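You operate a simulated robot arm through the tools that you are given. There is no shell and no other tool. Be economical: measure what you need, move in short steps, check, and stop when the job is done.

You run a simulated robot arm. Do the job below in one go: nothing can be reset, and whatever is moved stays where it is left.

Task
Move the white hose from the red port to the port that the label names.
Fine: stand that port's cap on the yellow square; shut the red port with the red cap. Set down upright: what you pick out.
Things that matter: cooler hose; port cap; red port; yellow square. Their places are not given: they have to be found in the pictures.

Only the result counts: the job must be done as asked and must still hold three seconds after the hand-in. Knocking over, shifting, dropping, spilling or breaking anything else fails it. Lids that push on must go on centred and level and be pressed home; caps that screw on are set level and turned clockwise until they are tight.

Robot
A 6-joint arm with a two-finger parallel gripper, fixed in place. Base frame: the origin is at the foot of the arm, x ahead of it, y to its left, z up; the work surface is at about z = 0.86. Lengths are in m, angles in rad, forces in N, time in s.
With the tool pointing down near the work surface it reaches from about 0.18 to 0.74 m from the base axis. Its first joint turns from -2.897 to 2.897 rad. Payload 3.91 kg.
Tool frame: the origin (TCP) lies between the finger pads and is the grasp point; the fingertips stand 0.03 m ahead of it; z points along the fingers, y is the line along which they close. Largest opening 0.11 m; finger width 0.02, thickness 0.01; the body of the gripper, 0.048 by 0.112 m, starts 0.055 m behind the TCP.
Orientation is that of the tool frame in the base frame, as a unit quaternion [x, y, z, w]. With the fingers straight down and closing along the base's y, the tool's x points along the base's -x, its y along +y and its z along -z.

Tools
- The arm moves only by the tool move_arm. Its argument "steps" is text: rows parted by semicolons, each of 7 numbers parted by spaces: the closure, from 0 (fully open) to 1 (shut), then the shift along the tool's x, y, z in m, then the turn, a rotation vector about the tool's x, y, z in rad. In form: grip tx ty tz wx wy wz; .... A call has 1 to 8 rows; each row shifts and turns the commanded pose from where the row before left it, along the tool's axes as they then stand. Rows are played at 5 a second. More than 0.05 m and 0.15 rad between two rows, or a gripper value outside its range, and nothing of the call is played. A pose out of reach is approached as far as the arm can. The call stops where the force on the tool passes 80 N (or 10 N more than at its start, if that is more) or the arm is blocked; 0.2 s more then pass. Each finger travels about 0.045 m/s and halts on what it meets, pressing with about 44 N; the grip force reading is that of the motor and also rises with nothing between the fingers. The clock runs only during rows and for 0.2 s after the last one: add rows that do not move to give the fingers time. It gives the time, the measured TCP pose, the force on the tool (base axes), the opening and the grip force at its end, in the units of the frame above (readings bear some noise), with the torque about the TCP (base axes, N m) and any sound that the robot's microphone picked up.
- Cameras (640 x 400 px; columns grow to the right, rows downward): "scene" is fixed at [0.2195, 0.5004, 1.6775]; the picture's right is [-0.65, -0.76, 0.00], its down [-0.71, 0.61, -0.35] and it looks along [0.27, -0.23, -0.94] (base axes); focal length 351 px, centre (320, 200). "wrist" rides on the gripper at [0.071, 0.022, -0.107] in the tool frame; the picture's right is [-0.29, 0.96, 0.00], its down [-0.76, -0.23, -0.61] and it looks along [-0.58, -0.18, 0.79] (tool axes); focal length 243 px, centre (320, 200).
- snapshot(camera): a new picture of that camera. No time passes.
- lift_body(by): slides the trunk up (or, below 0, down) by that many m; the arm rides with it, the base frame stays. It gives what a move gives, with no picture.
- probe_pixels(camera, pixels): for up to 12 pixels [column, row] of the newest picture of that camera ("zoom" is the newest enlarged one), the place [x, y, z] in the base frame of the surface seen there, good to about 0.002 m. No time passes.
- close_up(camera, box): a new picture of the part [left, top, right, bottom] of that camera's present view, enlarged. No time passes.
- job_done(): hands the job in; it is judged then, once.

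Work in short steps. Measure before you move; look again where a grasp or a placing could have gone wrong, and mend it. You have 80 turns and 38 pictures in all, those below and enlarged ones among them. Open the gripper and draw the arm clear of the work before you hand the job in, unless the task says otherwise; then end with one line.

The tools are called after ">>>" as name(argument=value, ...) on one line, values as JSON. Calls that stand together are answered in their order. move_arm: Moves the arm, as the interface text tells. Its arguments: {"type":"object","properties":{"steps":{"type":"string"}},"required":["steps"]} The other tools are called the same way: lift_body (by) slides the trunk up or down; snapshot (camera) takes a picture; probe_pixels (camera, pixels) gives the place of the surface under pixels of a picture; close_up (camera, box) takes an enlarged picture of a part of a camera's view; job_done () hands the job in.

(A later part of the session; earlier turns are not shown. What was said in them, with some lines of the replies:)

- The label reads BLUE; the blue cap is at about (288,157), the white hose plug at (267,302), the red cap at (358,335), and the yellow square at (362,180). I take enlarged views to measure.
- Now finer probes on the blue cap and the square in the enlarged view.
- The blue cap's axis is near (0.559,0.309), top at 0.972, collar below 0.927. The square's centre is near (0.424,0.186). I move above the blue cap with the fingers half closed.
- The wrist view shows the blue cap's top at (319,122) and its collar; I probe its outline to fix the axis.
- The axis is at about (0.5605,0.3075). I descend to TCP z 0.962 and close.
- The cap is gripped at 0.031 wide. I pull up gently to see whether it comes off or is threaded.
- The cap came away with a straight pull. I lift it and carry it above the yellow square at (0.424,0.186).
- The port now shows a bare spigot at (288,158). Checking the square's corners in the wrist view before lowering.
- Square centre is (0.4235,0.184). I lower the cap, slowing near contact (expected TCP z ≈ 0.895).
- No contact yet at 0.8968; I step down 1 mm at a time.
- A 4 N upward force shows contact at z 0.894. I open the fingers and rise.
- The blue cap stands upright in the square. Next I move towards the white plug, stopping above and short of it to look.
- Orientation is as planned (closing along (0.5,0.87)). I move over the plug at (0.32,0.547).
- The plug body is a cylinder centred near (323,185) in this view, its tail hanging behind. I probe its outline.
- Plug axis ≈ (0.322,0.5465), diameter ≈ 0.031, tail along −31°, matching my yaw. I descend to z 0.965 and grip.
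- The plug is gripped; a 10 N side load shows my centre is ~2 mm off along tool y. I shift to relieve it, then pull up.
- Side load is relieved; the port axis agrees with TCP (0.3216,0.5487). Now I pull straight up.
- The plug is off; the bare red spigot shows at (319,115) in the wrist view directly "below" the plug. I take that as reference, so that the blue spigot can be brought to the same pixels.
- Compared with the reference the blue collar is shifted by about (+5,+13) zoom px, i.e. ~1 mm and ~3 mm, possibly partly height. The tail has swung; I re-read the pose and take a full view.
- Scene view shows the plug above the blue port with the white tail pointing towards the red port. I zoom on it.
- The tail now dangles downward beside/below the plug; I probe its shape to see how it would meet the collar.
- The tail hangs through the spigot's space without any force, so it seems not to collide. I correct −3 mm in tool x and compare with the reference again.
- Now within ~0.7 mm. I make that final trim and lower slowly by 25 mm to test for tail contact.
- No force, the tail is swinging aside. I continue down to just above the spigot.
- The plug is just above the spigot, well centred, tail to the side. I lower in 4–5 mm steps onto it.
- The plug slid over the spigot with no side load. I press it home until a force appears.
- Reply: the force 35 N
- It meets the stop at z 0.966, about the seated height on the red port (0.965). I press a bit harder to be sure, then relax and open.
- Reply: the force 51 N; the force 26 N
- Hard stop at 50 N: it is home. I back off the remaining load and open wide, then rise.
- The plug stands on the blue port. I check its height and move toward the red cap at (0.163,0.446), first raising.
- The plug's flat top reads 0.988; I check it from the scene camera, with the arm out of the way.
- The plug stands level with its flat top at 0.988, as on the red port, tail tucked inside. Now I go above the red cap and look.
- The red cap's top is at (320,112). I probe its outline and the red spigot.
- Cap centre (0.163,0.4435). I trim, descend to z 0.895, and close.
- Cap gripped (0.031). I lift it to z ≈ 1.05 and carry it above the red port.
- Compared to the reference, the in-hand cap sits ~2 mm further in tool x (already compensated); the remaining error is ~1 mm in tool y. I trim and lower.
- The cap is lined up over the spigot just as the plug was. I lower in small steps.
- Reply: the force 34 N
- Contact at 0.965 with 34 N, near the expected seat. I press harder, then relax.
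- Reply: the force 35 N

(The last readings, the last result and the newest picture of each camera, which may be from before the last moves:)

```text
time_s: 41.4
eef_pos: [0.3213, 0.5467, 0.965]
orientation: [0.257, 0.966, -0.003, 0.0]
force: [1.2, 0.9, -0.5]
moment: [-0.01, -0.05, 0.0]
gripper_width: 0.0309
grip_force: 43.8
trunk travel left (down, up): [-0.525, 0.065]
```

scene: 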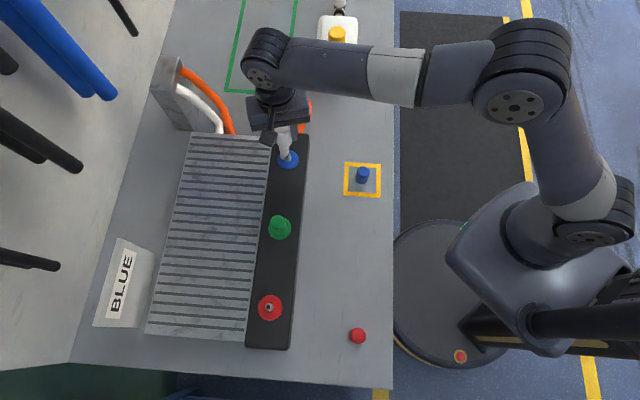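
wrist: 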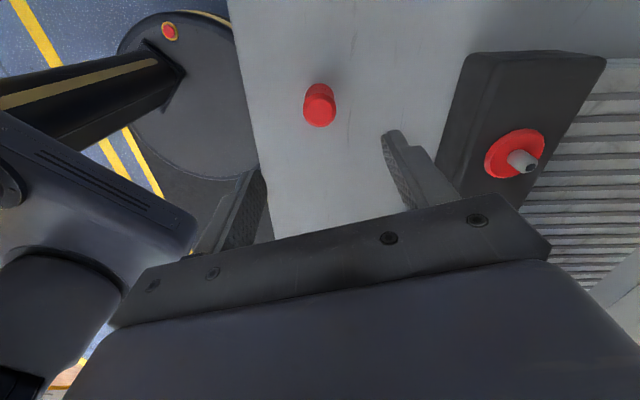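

Under the press it moved to 0.960 and rose again on backing off, so the cap may have been lifted. I press again and watch where the hard stop is.

>>> move_arm(steps="0.95 0 0 0.003 0 0 0;0.95 0 0 0.003 0 0 0;0.95 0 0 0.002 0 0 0;0.95 0 0 0 0 0 0")

>>> move_arm(steps="0.95 0 0 0.002 0 0 0;0.95 0 0 0.001 0 0 0;0.95 0 0 0 0 0 0")

```text
time_s: 42.4
eef_pos: [0.3227, 0.5472, 0.9604]
orientation: [0.258, 0.966, 0.003, 0.0]
force: [-1.6, -2.4, 22.2]
moment: [-0.39, 0.19, -0.06]
gripper_width: 0.0307
grip_force: 44.5
trunk travel left (down, up): [-0.525, 0.065]
```

```text
time_s: 43.2
eef_pos: [0.3224, 0.5464, 0.9565]
orientation: [0.258, 0.966, 0.003, 0.0]
force: [-0.5, 1.5, 34.8]
moment: [-0.22, 0.23, -0.06]
gripper_width: 0.0309
grip_force: 43.7
trunk travel left (down, up): [-0.525, 0.065]
```

The fingers are slipping down the cap at ~35 N, so the cap is on a stop. I release, rise and check the cap's height (blue was 0.972).

>>> move_arm(steps="0.95 0 0 -0.003 0 0 0;0.7 0 0 0 0 0 0;0.4 0 0 0 0 0 0;0.4 0 0 0 0 0 0;0.4 0 0 -0.03 0 0 0;0.4 0 0 -0.04 0 0 0;0.4 0 0 -0.03 0 0 0;0.4 0 0 0 0 0 0")

>>> close_up(camera="wrist", box=[270, 60, 370, 160])

>>> probe_pixels(camera="zoom", pixels=[[320, 200], [320, 220], [300, 220], [340, 220], [320, 240], [320, 260], [320, 160], [320, 140], [290, 250], [350, 250]])

```text
time_s: 45.0
eef_pos: [0.3236, 0.5454, 1.0572]
orientation: [0.257, 0.966, 0.0, 0.001]
force: [0.2, 0.4, 0.0]
moment: [0.01, 0.0, 0.01]
gripper_width: 0.066
grip_force: 0.0
trunk travel left (down, up): [-0.525, 0.065]
```

```text
4.00 times, centred on (320, 110) of wrist
```

zoom: 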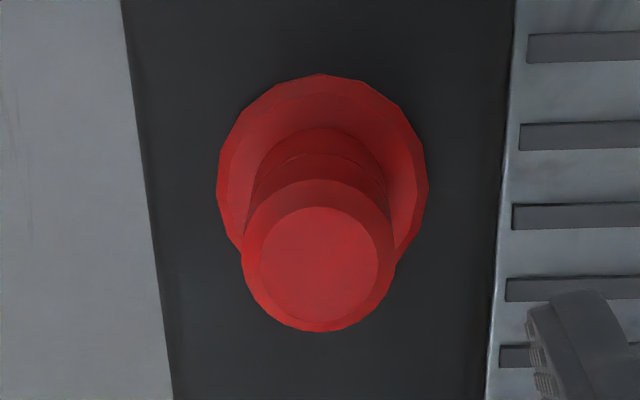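

```text
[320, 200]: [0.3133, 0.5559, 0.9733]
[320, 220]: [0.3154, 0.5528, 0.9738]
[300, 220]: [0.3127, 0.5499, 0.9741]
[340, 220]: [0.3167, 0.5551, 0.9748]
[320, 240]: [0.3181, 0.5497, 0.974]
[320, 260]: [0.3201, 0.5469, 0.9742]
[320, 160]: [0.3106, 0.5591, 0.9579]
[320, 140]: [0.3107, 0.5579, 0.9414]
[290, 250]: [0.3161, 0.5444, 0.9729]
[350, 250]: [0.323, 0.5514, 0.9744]
```

The cap is level with top ≈ 0.974 (blue was 0.972 seated). I press its top with the closed fingertips, centred, to make sure it is home.

>>> move_arm(steps="1 0.003 0 0 0 0 0;1 0 0 0 0 0 0;1 0 0 0 0 0 0;1 0 0 0 0 0 0;1 0 0 0.03 0 0 0;1 0 0 0.015 0 0 0;1 0 0 0 0 0 0")

>>> move_arm(steps="1 0 0 0.003 0 0 0;1 0 0 0.003 0 0 0;1 0 0 0.002 0 0 0;1 0 0 0.002 0 0 0;1 0 0 0.002 0 0 0;1 0 0 0 0 0 0")

```text
time_s: 46.6
eef_pos: [0.3197, 0.5489, 1.0125]
orientation: [0.257, 0.966, -0.001, 0.001]
force: [0.4, -0.2, -0.5]
moment: [0.03, 0.01, 0.0]
gripper_width: 0.0001
grip_force: 37.8
trunk travel left (down, up): [-0.525, 0.065]
```

```text
time_s: 48.0
eef_pos: [0.3193, 0.549, 1.0023]
orientation: [0.257, 0.966, 0.002, 0.002]
force: [1.4, 0.1, 18.5]
moment: [0.09, -0.06, 0.02]
gripper_width: 0.0002
grip_force: 37.6
trunk travel left (down, up): [-0.525, 0.065]
```

>>> move_arm(steps="1 0 0 0.002 0 0 0;1 0 0 0.002 0 0 0;1 0 0 0.002 0 0 0;1 0 0 0 0 0 0")

```text
time_s: 49.0
eef_pos: [0.3191, 0.5479, 1.002]
orientation: [0.258, 0.966, 0.008, 0.002]
force: [3.5, 0.3, 51.6]
moment: [-0.03, -0.13, 0.06]
gripper_width: 0.0001
grip_force: 37.9
trunk travel left (down, up): [-0.525, 0.065]
```

Hard stop at 52 N with the top at 0.972, the same as the blue cap when seated. I rise and withdraw, opening the gripper.

>>> move_arm(steps="1 0 0 -0.02 0 0 0;1 0 0 -0.04 0 0 0;0.5 0 0 -0.05 0 0 0;0 0 0 -0.05 0 0 0;0 0 -0.045 0 0 0 0;0 0 -0.045 0 0 0 0;0 0 -0.045 0 0 0 0;0 0 -0.045 0 0 0 0")

>>> move_arm(steps="0 0 -0.045 0 0 0 0;0 0 -0.045 0 0 0 0;0 0 0 0 0 0 0;0 0 0 0 0 0 0")

>>> snapshot(camera="scene")

```text
time_s: 50.8
eef_pos: [0.2285, 0.3925, 1.1547]
orientation: [0.257, 0.966, 0.0, 0.0]
force: [0.9, -0.3, -0.3]
moment: [-0.04, 0.0, -0.02]
gripper_width: 0.1095
grip_force: 0.0
trunk travel left (down, up): [-0.525, 0.065]
```

```text
time_s: 51.8
eef_pos: [0.1851, 0.3138, 1.1547]
orientation: [0.257, 0.966, 0.0, -0.001]
force: [-0.2, -1.2, -0.7]
moment: [-0.03, -0.03, -0.01]
gripper_width: 0.1098
grip_force: 0.0
trunk travel left (down, up): [-0.525, 0.065]
```

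```text
2 pictures are left
```

scene: 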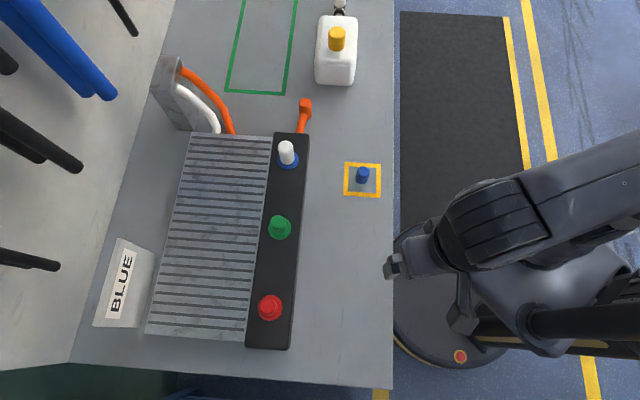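

The white plug is on the blue port (288,153), the blue cap stands in the yellow square, and the red cap is on the red port (270,307). The arm is clear and the gripper open, so I hand in.

>>> job_done()

```text
The job is handed in.
```

I moved the white hose to the blue port named on the label, stood the blue cap upright in the yellow square, and pressed the red cap home on the red port.
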